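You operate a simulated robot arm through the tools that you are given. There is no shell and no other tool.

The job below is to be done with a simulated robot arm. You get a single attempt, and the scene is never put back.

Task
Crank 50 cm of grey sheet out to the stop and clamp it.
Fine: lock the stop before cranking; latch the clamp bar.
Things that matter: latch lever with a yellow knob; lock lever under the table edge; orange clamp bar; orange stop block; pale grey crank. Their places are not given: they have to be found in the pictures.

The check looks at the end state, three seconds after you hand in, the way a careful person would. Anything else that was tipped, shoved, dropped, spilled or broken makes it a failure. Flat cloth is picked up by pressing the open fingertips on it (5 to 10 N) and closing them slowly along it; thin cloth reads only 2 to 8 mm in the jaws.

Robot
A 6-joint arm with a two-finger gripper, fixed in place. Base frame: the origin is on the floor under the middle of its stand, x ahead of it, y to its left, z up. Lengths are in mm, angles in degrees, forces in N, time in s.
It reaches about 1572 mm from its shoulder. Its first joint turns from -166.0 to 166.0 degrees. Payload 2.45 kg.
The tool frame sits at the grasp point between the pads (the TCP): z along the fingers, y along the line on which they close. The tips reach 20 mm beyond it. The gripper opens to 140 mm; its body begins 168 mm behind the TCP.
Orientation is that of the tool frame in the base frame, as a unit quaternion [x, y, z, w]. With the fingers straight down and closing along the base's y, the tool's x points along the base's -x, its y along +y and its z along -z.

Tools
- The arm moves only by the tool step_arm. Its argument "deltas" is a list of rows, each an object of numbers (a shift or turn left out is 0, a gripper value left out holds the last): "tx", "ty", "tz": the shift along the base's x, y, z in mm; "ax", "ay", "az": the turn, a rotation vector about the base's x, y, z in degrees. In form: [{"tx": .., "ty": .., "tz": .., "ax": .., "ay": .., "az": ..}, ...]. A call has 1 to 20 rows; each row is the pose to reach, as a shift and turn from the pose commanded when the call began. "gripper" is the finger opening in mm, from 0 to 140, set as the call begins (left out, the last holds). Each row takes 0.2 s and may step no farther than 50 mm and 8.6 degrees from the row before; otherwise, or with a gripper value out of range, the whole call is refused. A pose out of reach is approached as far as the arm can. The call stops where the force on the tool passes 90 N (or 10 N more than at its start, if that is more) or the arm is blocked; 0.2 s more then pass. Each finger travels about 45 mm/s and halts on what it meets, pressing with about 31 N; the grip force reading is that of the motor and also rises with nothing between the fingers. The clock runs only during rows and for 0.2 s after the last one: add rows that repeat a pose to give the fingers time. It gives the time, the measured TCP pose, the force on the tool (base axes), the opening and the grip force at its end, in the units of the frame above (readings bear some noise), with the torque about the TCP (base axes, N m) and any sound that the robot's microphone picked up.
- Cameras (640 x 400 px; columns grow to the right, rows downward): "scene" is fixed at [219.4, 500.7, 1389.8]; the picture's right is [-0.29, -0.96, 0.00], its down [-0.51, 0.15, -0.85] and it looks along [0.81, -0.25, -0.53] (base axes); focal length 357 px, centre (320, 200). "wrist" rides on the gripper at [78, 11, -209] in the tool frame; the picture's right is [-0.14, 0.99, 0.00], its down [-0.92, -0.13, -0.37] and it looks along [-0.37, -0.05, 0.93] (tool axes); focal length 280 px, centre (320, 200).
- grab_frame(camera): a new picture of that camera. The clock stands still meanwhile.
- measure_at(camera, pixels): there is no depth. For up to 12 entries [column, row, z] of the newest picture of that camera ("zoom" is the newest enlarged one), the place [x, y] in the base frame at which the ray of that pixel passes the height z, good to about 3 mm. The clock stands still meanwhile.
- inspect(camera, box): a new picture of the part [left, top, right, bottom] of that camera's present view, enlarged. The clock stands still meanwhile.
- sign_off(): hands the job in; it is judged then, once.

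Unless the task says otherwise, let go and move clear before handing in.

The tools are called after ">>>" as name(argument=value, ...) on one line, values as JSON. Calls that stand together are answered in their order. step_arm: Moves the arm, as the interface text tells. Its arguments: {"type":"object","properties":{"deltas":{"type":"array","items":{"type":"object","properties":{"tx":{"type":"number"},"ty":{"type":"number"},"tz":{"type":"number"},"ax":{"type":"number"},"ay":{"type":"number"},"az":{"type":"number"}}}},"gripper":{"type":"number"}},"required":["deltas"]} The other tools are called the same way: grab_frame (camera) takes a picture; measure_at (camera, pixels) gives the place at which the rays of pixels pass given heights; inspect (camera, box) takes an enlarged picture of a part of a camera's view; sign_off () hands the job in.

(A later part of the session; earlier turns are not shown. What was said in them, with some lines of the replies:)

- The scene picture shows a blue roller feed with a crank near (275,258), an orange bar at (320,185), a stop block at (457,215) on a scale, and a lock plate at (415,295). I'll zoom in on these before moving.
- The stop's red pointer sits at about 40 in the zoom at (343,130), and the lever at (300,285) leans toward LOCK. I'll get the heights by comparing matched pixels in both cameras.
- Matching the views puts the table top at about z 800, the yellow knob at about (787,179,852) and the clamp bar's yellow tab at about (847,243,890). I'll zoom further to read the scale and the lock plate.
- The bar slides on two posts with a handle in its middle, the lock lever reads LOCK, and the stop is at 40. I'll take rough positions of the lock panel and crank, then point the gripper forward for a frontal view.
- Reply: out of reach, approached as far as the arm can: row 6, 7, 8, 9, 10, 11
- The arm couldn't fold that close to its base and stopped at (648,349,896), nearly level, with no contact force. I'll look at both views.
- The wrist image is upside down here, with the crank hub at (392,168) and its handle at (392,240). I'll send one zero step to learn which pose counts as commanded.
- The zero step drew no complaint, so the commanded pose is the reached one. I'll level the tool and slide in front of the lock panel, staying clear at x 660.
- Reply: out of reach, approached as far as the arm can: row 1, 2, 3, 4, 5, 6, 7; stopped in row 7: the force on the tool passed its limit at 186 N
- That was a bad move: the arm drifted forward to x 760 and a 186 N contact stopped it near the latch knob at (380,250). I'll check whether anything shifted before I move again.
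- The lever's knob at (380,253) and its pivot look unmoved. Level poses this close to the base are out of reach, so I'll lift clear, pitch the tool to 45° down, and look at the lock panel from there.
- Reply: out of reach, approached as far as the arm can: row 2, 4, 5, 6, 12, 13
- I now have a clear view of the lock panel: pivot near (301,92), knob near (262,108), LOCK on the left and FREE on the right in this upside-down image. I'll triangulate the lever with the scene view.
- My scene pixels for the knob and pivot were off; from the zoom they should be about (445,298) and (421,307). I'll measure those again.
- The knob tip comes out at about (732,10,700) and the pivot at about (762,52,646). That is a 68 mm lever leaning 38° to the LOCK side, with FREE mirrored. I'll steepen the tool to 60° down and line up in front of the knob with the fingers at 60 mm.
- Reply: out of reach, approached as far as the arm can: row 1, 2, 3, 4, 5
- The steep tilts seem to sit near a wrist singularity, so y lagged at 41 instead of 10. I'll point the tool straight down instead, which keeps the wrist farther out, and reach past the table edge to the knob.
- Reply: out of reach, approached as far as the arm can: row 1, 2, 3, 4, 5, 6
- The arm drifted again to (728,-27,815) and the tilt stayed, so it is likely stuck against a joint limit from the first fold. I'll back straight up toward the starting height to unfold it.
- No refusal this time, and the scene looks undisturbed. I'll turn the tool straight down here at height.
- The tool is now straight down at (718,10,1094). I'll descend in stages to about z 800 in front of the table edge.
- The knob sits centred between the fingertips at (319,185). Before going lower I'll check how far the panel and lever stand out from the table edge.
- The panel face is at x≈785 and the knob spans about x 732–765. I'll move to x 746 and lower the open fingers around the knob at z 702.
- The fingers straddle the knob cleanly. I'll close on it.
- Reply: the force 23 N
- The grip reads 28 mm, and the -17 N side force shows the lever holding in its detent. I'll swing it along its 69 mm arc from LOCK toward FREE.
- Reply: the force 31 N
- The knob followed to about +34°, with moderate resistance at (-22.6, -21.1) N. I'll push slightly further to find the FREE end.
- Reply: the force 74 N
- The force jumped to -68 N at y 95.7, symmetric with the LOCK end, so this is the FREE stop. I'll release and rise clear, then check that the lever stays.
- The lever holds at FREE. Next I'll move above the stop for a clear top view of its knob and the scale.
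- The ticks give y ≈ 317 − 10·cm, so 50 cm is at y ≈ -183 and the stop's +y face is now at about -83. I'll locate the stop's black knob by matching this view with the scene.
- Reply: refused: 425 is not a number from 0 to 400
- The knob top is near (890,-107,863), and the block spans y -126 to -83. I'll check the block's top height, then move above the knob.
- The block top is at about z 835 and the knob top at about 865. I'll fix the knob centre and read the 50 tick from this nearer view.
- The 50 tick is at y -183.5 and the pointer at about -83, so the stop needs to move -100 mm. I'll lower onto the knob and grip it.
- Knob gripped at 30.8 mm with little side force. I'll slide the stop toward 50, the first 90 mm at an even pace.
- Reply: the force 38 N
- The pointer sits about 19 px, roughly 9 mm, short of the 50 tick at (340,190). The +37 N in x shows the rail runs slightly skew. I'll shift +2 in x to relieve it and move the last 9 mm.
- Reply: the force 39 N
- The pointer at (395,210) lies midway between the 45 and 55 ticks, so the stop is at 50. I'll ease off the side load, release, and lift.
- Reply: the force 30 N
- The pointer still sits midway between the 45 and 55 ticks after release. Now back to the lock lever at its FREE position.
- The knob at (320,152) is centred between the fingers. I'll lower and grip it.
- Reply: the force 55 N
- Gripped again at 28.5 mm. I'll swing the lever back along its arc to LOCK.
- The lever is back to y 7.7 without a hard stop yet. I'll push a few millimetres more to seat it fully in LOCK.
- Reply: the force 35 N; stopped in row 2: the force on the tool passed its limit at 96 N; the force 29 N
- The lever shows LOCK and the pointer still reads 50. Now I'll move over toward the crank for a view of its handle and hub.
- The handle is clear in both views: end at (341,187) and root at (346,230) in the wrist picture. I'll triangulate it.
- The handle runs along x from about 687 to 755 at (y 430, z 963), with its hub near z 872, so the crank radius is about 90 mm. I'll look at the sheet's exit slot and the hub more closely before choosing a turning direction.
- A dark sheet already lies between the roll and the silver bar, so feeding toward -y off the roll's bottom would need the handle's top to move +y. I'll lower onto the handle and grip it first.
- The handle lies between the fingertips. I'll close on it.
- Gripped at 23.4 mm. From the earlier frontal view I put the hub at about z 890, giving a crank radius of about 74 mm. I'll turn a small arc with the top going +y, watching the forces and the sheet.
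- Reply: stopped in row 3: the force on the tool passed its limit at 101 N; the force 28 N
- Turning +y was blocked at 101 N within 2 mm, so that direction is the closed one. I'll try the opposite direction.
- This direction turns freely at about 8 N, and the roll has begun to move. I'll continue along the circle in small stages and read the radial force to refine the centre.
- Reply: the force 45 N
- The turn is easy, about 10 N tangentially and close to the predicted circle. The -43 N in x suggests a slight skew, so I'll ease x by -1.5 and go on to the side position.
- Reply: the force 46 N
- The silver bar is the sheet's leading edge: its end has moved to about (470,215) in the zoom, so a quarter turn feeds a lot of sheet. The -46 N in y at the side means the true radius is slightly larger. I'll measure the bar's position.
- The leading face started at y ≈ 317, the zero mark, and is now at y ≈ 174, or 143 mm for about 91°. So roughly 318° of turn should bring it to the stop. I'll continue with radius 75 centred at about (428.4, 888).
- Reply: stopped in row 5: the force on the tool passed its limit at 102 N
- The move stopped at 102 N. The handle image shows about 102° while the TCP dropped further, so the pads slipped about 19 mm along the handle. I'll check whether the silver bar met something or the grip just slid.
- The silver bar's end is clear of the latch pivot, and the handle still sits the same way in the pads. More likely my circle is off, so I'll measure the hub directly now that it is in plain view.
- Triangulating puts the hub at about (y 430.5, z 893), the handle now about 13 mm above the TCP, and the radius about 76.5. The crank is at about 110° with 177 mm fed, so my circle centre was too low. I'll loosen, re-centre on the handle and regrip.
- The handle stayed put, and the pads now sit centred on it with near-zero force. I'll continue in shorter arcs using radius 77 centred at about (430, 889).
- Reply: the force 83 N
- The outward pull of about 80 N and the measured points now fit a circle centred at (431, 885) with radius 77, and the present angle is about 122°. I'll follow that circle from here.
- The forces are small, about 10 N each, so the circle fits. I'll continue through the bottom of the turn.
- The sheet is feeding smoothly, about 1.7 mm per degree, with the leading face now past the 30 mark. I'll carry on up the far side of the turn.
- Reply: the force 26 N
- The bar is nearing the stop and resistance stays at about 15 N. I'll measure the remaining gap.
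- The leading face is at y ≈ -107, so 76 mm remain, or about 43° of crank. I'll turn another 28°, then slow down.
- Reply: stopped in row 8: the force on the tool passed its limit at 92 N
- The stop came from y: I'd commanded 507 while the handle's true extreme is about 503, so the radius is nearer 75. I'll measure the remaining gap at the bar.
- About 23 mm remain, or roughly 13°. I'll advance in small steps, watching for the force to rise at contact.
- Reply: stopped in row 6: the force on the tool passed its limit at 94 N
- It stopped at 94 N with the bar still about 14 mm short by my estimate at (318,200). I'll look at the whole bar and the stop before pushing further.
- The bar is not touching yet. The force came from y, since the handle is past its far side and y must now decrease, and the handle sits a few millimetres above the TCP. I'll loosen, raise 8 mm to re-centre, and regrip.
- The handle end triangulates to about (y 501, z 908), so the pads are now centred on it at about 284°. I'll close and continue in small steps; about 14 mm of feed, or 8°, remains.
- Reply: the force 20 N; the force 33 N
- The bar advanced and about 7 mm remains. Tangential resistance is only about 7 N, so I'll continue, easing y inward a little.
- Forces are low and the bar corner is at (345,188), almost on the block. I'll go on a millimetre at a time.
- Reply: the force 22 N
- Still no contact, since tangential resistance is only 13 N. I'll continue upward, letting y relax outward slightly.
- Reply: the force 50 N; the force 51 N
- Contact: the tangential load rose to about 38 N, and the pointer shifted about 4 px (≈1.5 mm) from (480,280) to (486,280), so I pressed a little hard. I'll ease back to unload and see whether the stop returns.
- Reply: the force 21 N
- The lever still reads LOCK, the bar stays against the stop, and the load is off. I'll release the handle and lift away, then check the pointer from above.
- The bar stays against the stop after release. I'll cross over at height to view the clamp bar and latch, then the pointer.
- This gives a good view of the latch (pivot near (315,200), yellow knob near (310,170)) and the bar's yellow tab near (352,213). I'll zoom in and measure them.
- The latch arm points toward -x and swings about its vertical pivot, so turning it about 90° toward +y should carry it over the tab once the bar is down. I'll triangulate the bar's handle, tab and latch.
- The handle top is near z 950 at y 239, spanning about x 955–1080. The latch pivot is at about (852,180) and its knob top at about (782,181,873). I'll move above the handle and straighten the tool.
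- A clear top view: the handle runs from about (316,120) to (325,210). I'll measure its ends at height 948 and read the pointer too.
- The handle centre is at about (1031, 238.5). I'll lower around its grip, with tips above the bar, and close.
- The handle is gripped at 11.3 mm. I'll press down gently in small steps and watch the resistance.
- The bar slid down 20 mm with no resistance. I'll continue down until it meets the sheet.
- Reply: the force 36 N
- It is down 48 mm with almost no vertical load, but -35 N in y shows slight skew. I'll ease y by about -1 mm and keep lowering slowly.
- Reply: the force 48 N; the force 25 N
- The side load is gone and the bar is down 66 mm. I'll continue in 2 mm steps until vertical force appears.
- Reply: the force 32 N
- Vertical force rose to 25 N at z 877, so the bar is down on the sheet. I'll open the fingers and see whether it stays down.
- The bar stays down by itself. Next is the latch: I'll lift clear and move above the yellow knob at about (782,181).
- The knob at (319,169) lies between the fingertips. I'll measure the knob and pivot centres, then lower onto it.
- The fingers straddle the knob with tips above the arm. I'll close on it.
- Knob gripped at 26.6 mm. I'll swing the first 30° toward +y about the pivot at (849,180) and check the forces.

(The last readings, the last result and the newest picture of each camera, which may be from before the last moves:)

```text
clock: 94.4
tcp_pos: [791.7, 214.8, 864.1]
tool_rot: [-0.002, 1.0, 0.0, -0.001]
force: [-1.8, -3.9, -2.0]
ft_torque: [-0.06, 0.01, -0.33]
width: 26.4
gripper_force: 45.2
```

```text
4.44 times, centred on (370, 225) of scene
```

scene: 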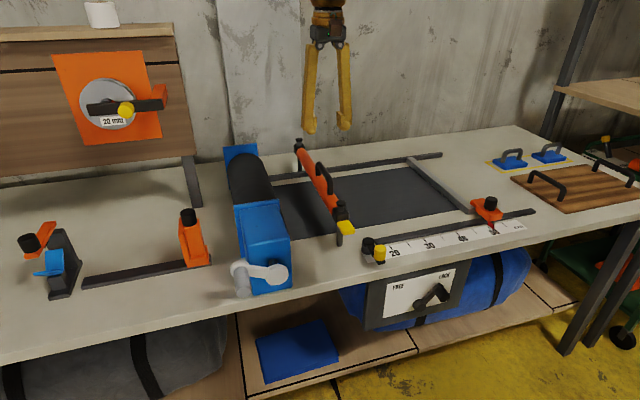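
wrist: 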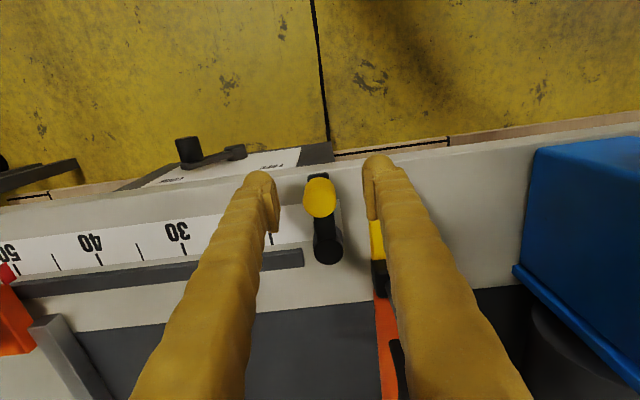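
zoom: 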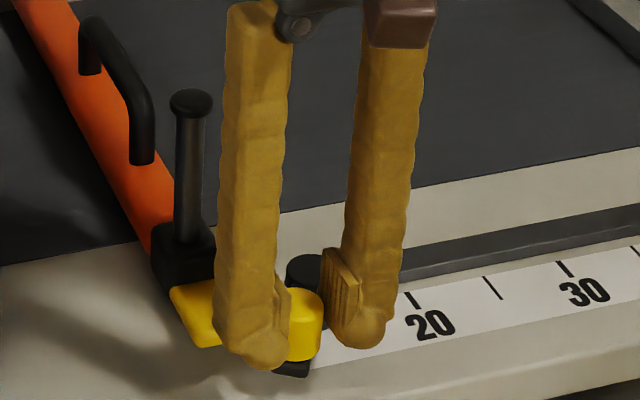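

It swings freely at about 4 N. I'll continue to about 66°.

>>> step_arm(deltas=[{"tx": 1.9, "ty": 3.1}, {"tx": 3.9, "ty": 6}, {"tx": 8.4, "ty": 11.5}, {"tx": 13.4, "ty": 16.5}, {"tx": 18.9, "ty": 21}, {"tx": 24.9, "ty": 24.9}, {"tx": 31.2, "ty": 28.1}])

>>> inspect(camera="scene", box=[320, 180, 420, 270])

>>> inspect(camera="wrist", box=[240, 130, 420, 280])

```text
clock: 96.0
tcp_pos: [823.8, 242.5, 864.5]
tool_rot: [-0.001, 1.0, 0.0, 0.0]
force: [5.2, -17.6, 11.4]
ft_torque: [-0.19, -0.5, -0.2]
width: 25.6
gripper_force: 44.7
```

```text
4.44 times, centred on (370, 225) of scene
```

zoom: 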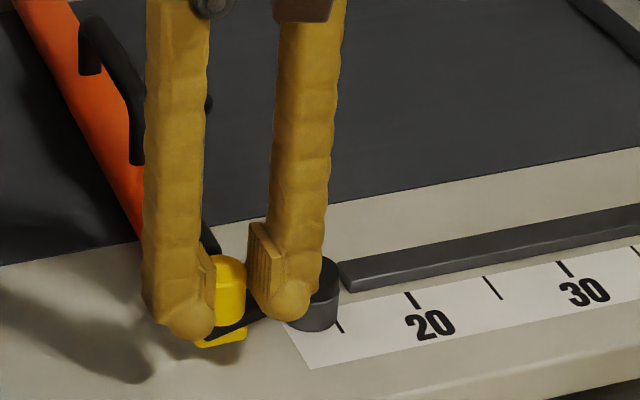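

```text
2.67 times, centred on (330, 205) of wrist
```

zoom: 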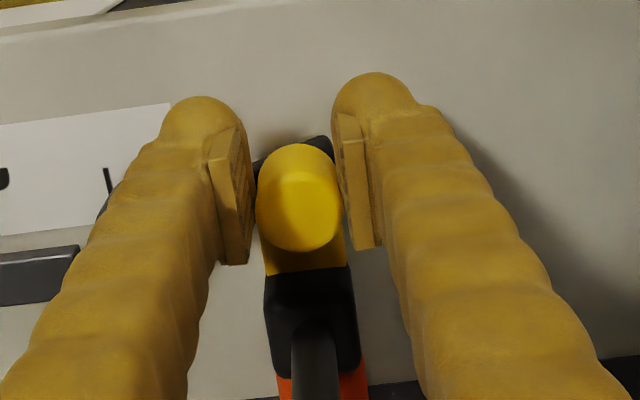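

The arm is passing over the tab with small forces. I'll continue toward 90°, watching for the end stop.

>>> step_arm(deltas=[{"tx": 3.3, "ty": 1}, {"tx": 6.7, "ty": 2.1}, {"tx": 10.1, "ty": 3.1}, {"tx": 13.6, "ty": 3.9}, {"tx": 17.1, "ty": 4.5}])

>>> inspect(camera="scene", box=[320, 180, 420, 270])

>>> inspect(camera="wrist", box=[240, 130, 420, 280])

```text
clock: 97.2
tcp_pos: [838.0, 244.7, 864.3]
tool_rot: [0.0, 1.0, 0.0, -0.002]
force: [-30.0, -71.5, 35.6]
ft_torque: [-1.03, -0.17, -1.48]
width: 23.9
gripper_force: 45.4
```

```text
4.44 times, centred on (370, 225) of scene
```

zoom: 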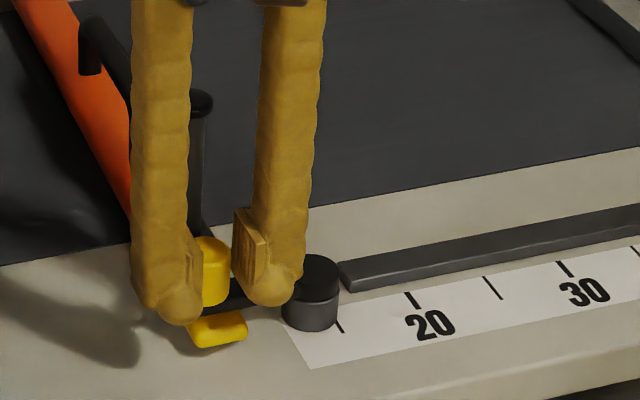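

```text
2.67 times, centred on (330, 205) of wrist
```

zoom: 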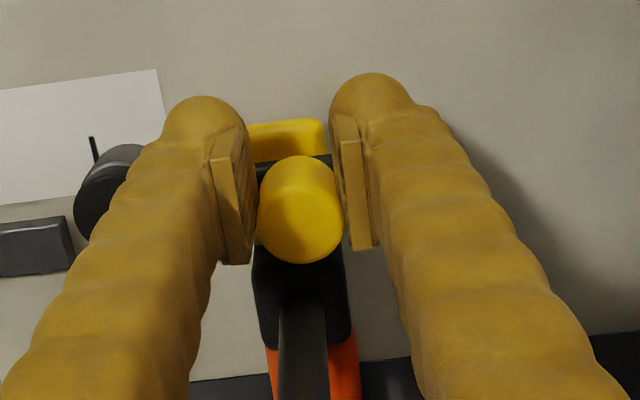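

The forces rose to (-30,-71,36) N. The arm now lies across the tab, and the knob sits ahead of the pads, so the lever is at about 90° and probably near its end. I'll relieve y by 2.5 mm and re-check.

>>> step_arm(deltas=[{"ty": -1.3}, {"ty": -2.5}, {"ty": -2.5}])

>>> inspect(camera="scene", box=[330, 210, 410, 270])

```text
clock: 98.0
tcp_pos: [837.7, 245.2, 863.9]
tool_rot: [-0.001, 1.0, 0.0, -0.002]
force: [-50.6, -44.9, 29.4]
ft_torque: [-0.56, -0.03, -1.19]
width: 24.1
gripper_force: 44.9
```

```text
6.67 times, centred on (370, 240) of scene
```

zoom: 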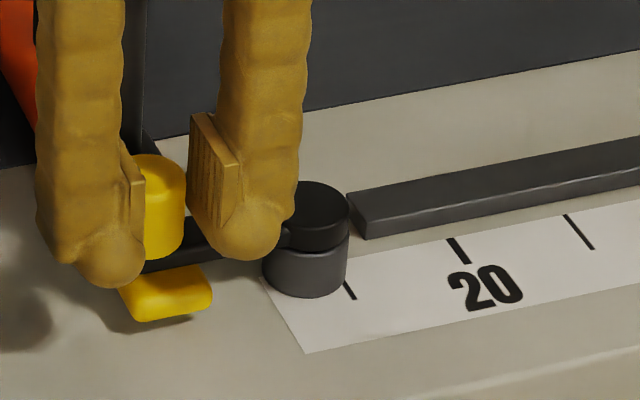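

The resistance in x is now 50 N, which suggests the lever's end stop. The trailing finger is close to the pivot cap at (300,215), so I'll open only to 36 and rise straight up to look.

>>> step_arm(deltas=[{"tx": -0.5}, {"tx": -0.5}], gripper=34)

>>> step_arm(deltas=[{"tz": 15}, {"tz": 35}, {"tz": 70}, {"tx": -20, "tz": 100}])

>>> inspect(camera="scene", box=[320, 180, 420, 270])

>>> grab_frame(camera="wrist")

```text
clock: 98.6
tcp_pos: [840.1, 245.6, 864.0]
tool_rot: [-0.002, 1.0, 0.001, -0.002]
force: [0.8, -0.1, -0.2]
ft_torque: [0.02, -0.02, -0.02]
width: 34.0
gripper_force: 0.1
```

```text
clock: 99.6
tcp_pos: [817.1, 243.1, 964.0]
tool_rot: [-0.001, 1.0, 0.0, -0.001]
force: [-0.3, -0.1, -0.9]
ft_torque: [0.0, 0.04, -0.02]
width: 34.1
gripper_force: 0.0
```

```text
4.44 times, centred on (370, 225) of scene
```

zoom: 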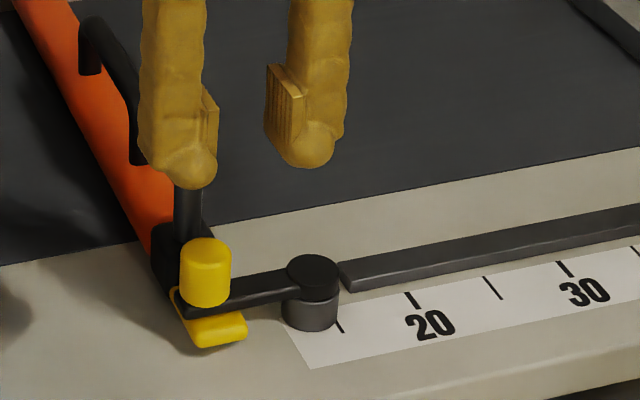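

```text
taken
```

wrist: 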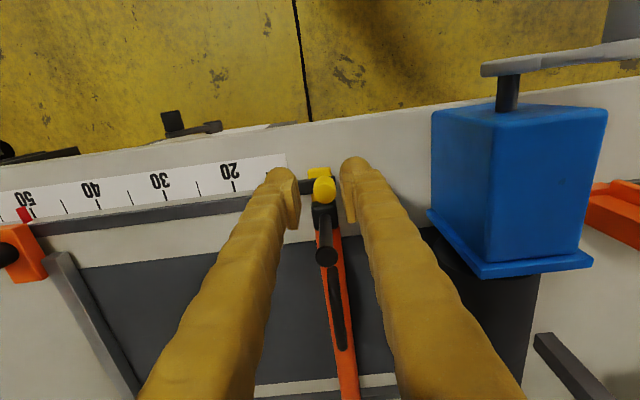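

The latch arm now lies across the yellow tab, parallel to the rail. I'll measure the knob and nudge it gently with closed fingers from the -x side to confirm it is at its end.

>>> inspect(camera="wrist", box=[260, 150, 380, 250])

>>> measure_at(camera="wrist", pixels=[[323.5, 189, 871], [319, 172, 815]])

>>> step_arm(deltas=[{"tx": -5}, {"tx": -10}, {"tx": -12, "tz": -30}, {"tx": -12, "tz": -65}, {"tx": -12, "tz": -98}], gripper=0)

```text
4.00 times, centred on (320, 200) of wrist
```

zoom: 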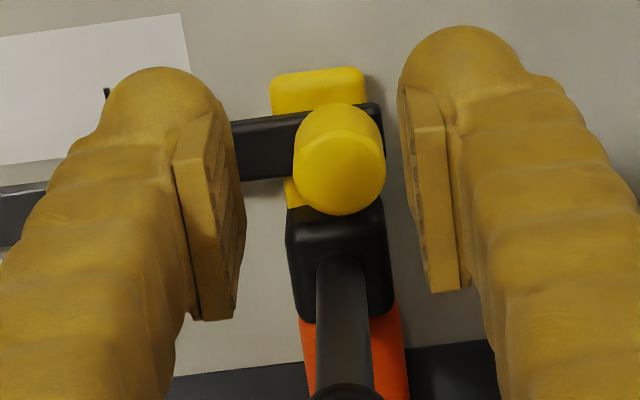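

```text
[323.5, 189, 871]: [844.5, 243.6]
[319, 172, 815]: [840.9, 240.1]
```

```text
clock: 100.8
tcp_pos: [806.3, 243.5, 865.3]
tool_rot: [-0.001, 1.0, 0.0, 0.0]
force: [0.2, -0.6, 0.1]
ft_torque: [-0.02, 0.03, -0.01]
width: 0.0
gripper_force: 29.3
```

The knob is at (845,244) with the arm over the tab. I'll advance the closed fingertips in small steps until they touch.

>>> step_arm(deltas=[{"tx": 4}, {"tx": 8}, {"tx": 10}, {"tx": 12}, {"tx": 14}])

>>> step_arm(deltas=[{"tx": 1}, {"tx": 2}, {"tx": 3}])

>>> inspect(camera="scene", box=[330, 210, 410, 270])

```text
clock: 102.0
tcp_pos: [820.4, 245.4, 864.7]
tool_rot: [-0.001, 1.0, 0.0, -0.001]
force: [0.2, 0.4, -0.3]
ft_torque: [-0.02, -0.01, -0.02]
width: 0.0
gripper_force: 29.7
```

```text
clock: 102.8
tcp_pos: [823.2, 246.2, 864.5]
tool_rot: [-0.001, 1.0, 0.0, -0.003]
force: [-18.2, -0.7, 4.3]
ft_torque: [-0.01, 0.1, -0.07]
width: 6.0
gripper_force: 29.4
```

```text
6.67 times, centred on (370, 240) of scene
```

zoom: 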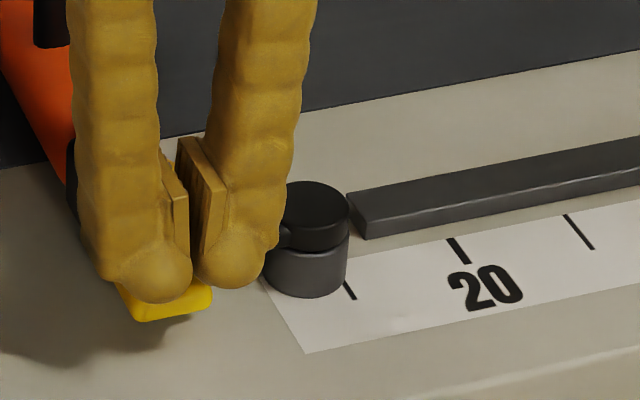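

The knob resists at 18 N after about 2 mm and wedges the fingers slightly open. I'll push a touch more to tell friction from a hard stop.

>>> step_arm(deltas=[{"tx": 1.5}, {"tx": 3}, {"tx": 3}])

>>> inspect(camera="wrist", box=[260, 150, 380, 250])

```text
clock: 103.6
tcp_pos: [824.6, 244.7, 864.7]
tool_rot: [-0.002, 1.0, 0.001, -0.003]
force: [-66.9, 6.2, 9.5]
ft_torque: [0.04, 0.48, -0.17]
width: 5.8
gripper_force: 29.3
```

```text
4.00 times, centred on (320, 200) of wrist
```

zoom: 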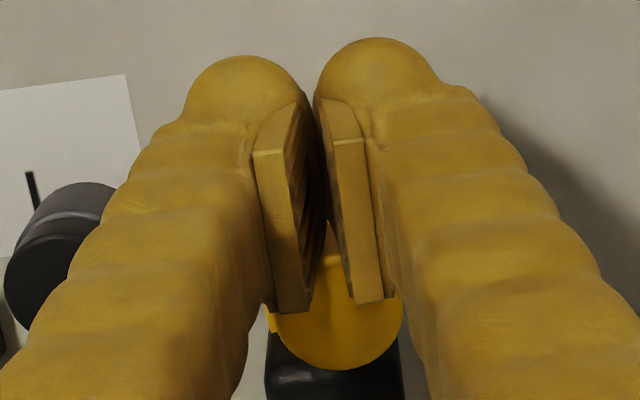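

The force reached -67 N with only 1.4 mm of motion, so the latch is at its hard stop. I'll back off and rise, then check everything.

>>> step_arm(deltas=[{"tx": -10}, {"tx": -25}, {"tx": -30, "tz": 30}, {"tx": -35, "tz": 75}, {"tx": -40, "tz": 120}, {"tx": -40, "tz": 160}])

>>> inspect(camera="scene", box=[320, 180, 420, 270])

>>> grab_frame(camera="wrist")

```text
clock: 105.0
tcp_pos: [786.9, 247.1, 1028.7]
tool_rot: [-0.001, 1.0, 0.0, -0.001]
force: [0.4, 0.3, -1.0]
ft_torque: [-0.02, 0.02, -0.01]
width: 0.0
gripper_force: 29.7
```

```text
4.44 times, centred on (370, 225) of scene
```

zoom: 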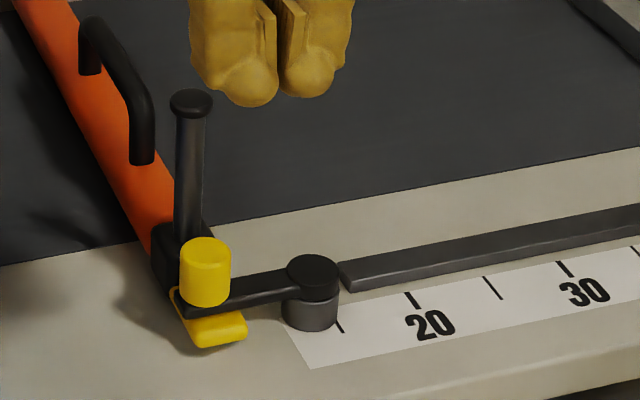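

```text
taken
```

wrist: 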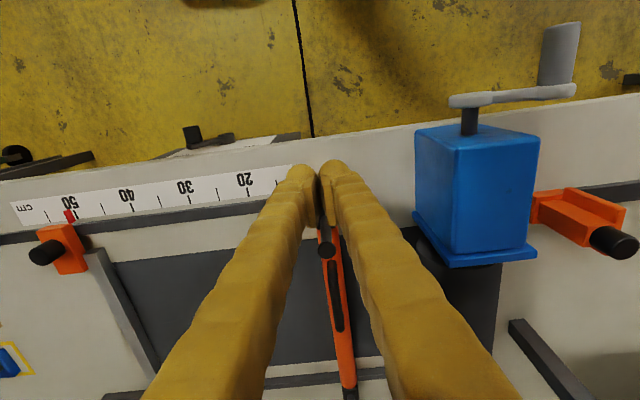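

The latch lever holds across the tab and the bar is down. I'll now fly over to the stop for a straight-down look at the pointer and the sheet's leading bar.

>>> step_arm(deltas=[{"tx": 10, "ty": -43}, {"tx": 20, "ty": -86}, {"tx": 30, "ty": -129}, {"tx": 40, "ty": -172}, {"tx": 50, "ty": -215}, {"tx": 60, "ty": -258}, {"tx": 70, "ty": -301}, {"tx": 80, "ty": -344}, {"tx": 90, "ty": -387}, {"tx": 98, "ty": -430, "tz": -30}, {"tx": 98, "ty": -450, "tz": -65}], gripper=110)

>>> inspect(camera="wrist", box=[240, 60, 400, 200])

>>> grab_frame(camera="wrist")

```text
refused: row 10 steps farther than a row can; nothing moved
```

```text
2.86 times, centred on (320, 130) of wrist
```

zoom: 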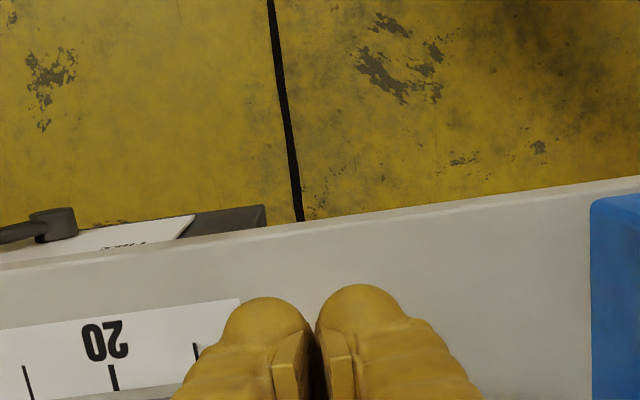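

```text
taken
```

wrist: 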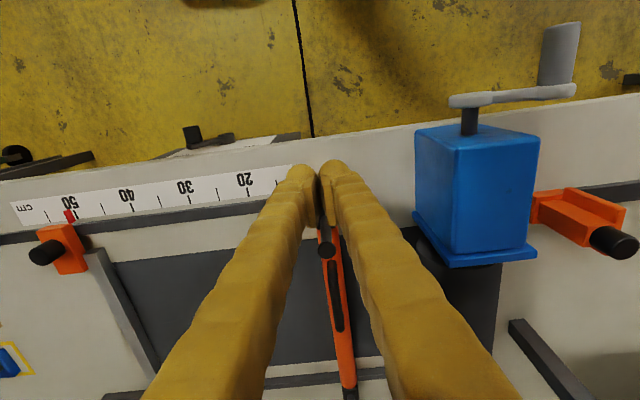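

The call was refused because one row stepped too far, and nothing moved. I'll send the same path with shorter steps.

>>> step_arm(deltas=[{"tx": 10, "ty": -43}, {"tx": 20, "ty": -86}, {"tx": 30, "ty": -129}, {"tx": 40, "ty": -172}, {"tx": 50, "ty": -215}, {"tx": 60, "ty": -258}, {"tx": 70, "ty": -301}, {"tx": 80, "ty": -344}, {"tx": 90, "ty": -387}, {"tx": 98, "ty": -425, "tz": -15}, {"tx": 98, "ty": -440, "tz": -45}, {"tx": 98, "ty": -440, "tz": -65}], gripper=110)

>>> grab_frame(camera="wrist")

>>> inspect(camera="wrist", box=[240, 60, 420, 210])

```text
clock: 107.6
tcp_pos: [884.5, -196.2, 960.7]
tool_rot: [-0.001, 1.0, 0.001, -0.001]
force: [0.2, -0.4, -0.1]
ft_torque: [-0.01, 0.01, -0.02]
width: 109.7
gripper_force: 0.0
```

```text
taken
```

wrist: 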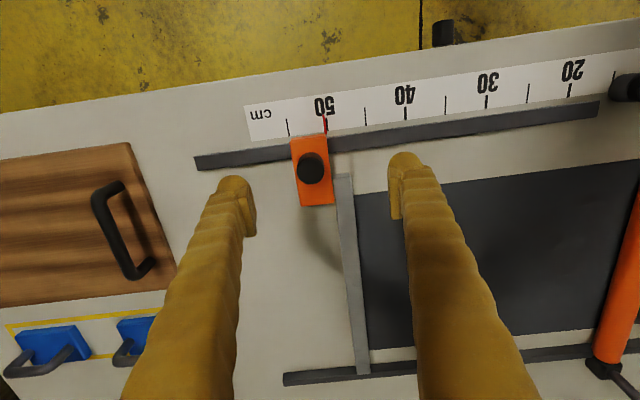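

```text
2.67 times, centred on (330, 135) of wrist
```

zoom: 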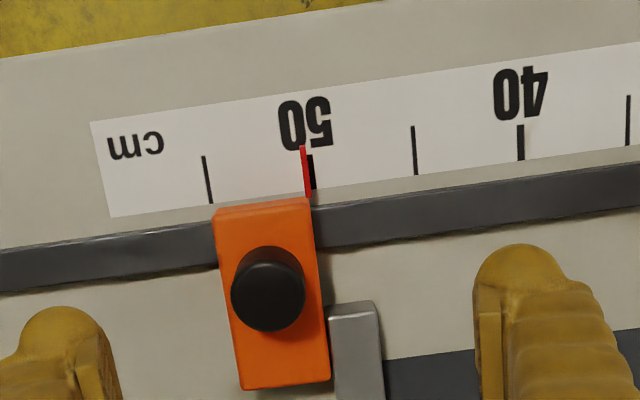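

The pointer sits about 5 px left of the 50 tick at (311,170), roughly 2 mm past 50, and the silver bar is up against the block. I'll measure this more closely.

>>> inspect(camera="wrist", box=[280, 90, 380, 190])

>>> measure_at(camera="zoom", pixels=[[320, 200, 800]])

```text
4.00 times, centred on (330, 140) of wrist
```

zoom: 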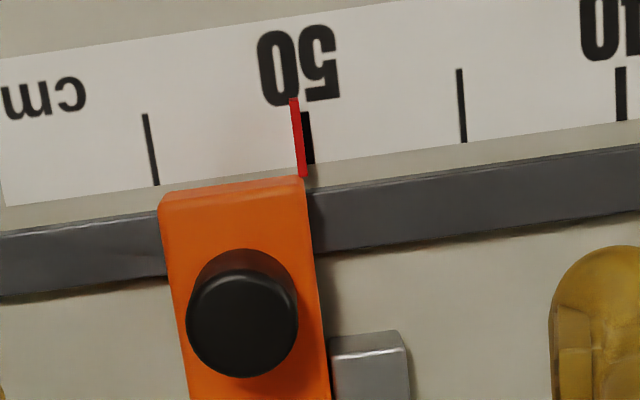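

```text
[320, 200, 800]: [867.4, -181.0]
```

>>> inspect(camera="wrist", box=[300, 160, 350, 210])

>>> measure_at(camera="zoom", pixels=[[320, 200, 815], [240, 200, 815], [400, 200, 815]])

>>> inspect(camera="scene", box=[450, 190, 500, 230])

```text
8.00 times, centred on (325, 185) of wrist
```

zoom: 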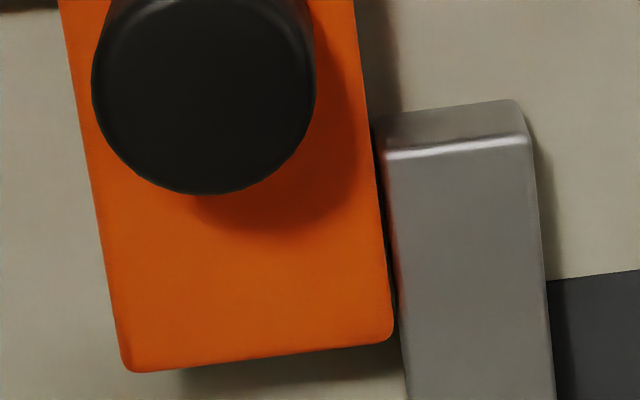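

```text
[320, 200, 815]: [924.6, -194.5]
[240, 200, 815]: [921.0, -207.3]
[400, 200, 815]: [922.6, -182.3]
```

```text
10.00 times, centred on (475, 210) of scene
```

zoom: 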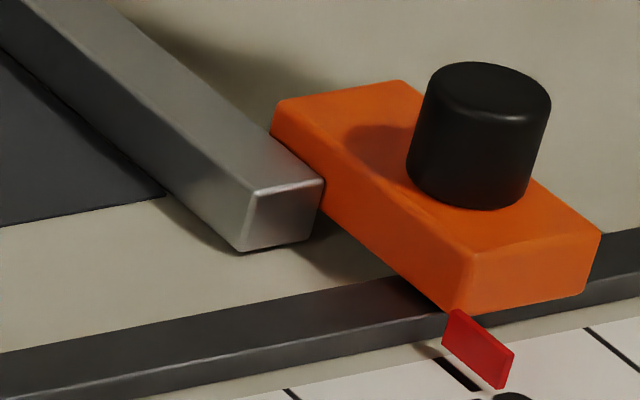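

The bar's leading face measures y ≈ -184, about 501 mm from its start at 317, and it rests against the block, so the length is good to a millimetre or two. I'll move the arm up and clear, then take a last look at everything.

>>> step_arm(deltas=[{"tz": 45}, {"tz": 90}, {"tz": 135}, {"tz": 180}, {"tx": -30, "ty": 20, "tz": 210}, {"tx": -65, "ty": 45, "tz": 220}, {"tx": -100, "ty": 70, "tz": 220}, {"tx": -135, "ty": 95, "tz": 220}, {"tx": -170, "ty": 120, "tz": 220}, {"tx": -200, "ty": 140, "tz": 220}])

>>> grab_frame(camera="scene")

>>> grab_frame(camera="wrist")

>>> inspect(camera="scene", box=[210, 120, 410, 310])

>>> inspect(camera="scene", box=[340, 150, 560, 340])

```text
clock: 109.8
tcp_pos: [685.3, -56.2, 1178.2]
tool_rot: [-0.002, 1.0, 0.0, -0.001]
force: [0.7, -0.6, 0.0]
ft_torque: [-0.03, 0.03, 0.0]
width: 109.9
gripper_force: 0.1
```

```text
taken
```

scene: 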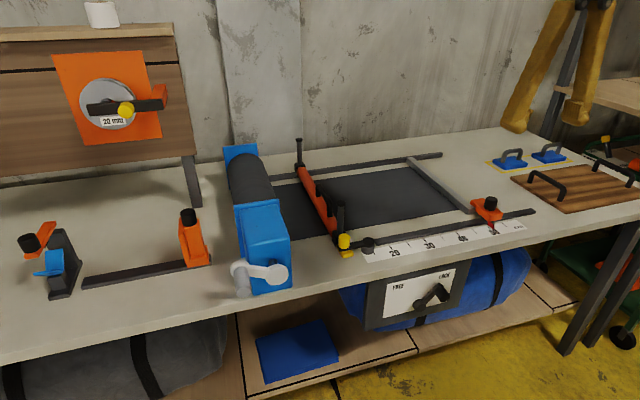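

```text
taken
```

wrist: 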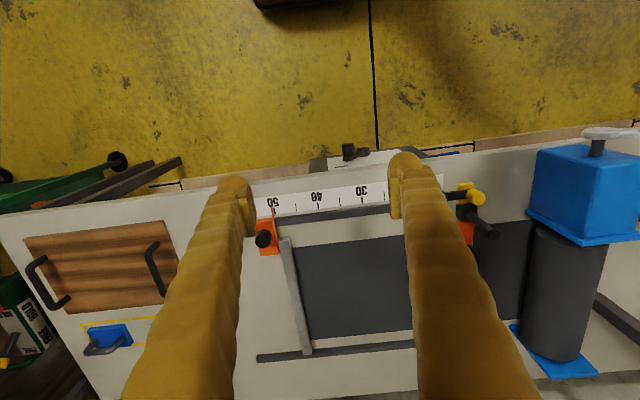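

```text
2.11 times, centred on (310, 215) of scene
```

zoom: 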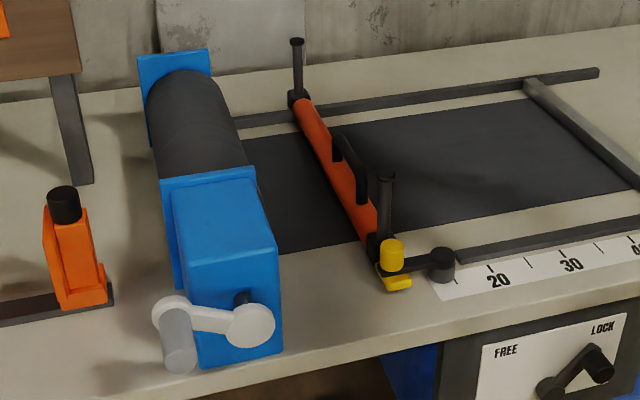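

```text
2.11 times, centred on (450, 245) of scene
```

zoom: 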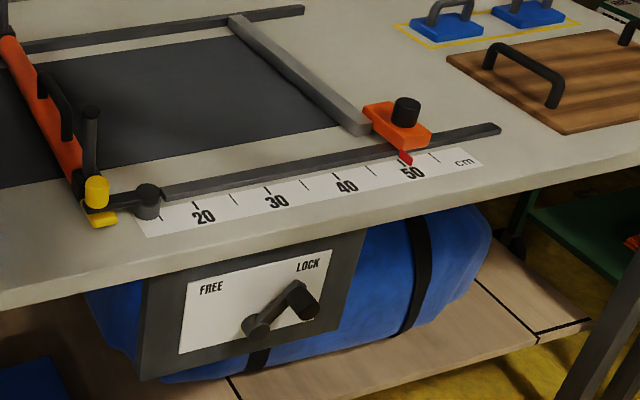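

The final pictures show the lever at LOCK, the pointer at the 50 tick to within about 2–3 mm, and the sheet flat with its silver bar against the stop. The clamp bar is down, the latch lies across its tab at (395,260), the neighbouring items are undisturbed, and the arm is clear. I'll hand in.

>>> sign_off()

```text
The job is handed in.
```

The sheet is cranked out to the stop at about 50 cm, the stop is locked, and the clamp bar is down and latched. I've handed the job in; the check's result hasn't come back.

- **Stop:** it was locked at 40 when I started. I freed it, moved it to the 50 tick and locked it again before cranking.
- **Sheet:** it took about four-fifths of a turn. The leading bar now rests against the stop, about 501 mm from where it started.
- **Clamp:** the orange bar is down on the sheet. The yellow-knobbed lever is across its tab, and I pushed it to its end stop to confirm.

Two things were not clean:

- **Stop moved slightly:** I cranked a little too hard at contact, about 40 N, and the locked stop slid. Its pointer now reads about 2.5 mm past 50. I left it because fixing it meant undoing the clamp and the lock.
- **Early bump:** one badly chosen move stopped on a 186 N contact with the gripper close to the latch lever. Nothing looked moved or damaged, and the lever worked normally afterwards.
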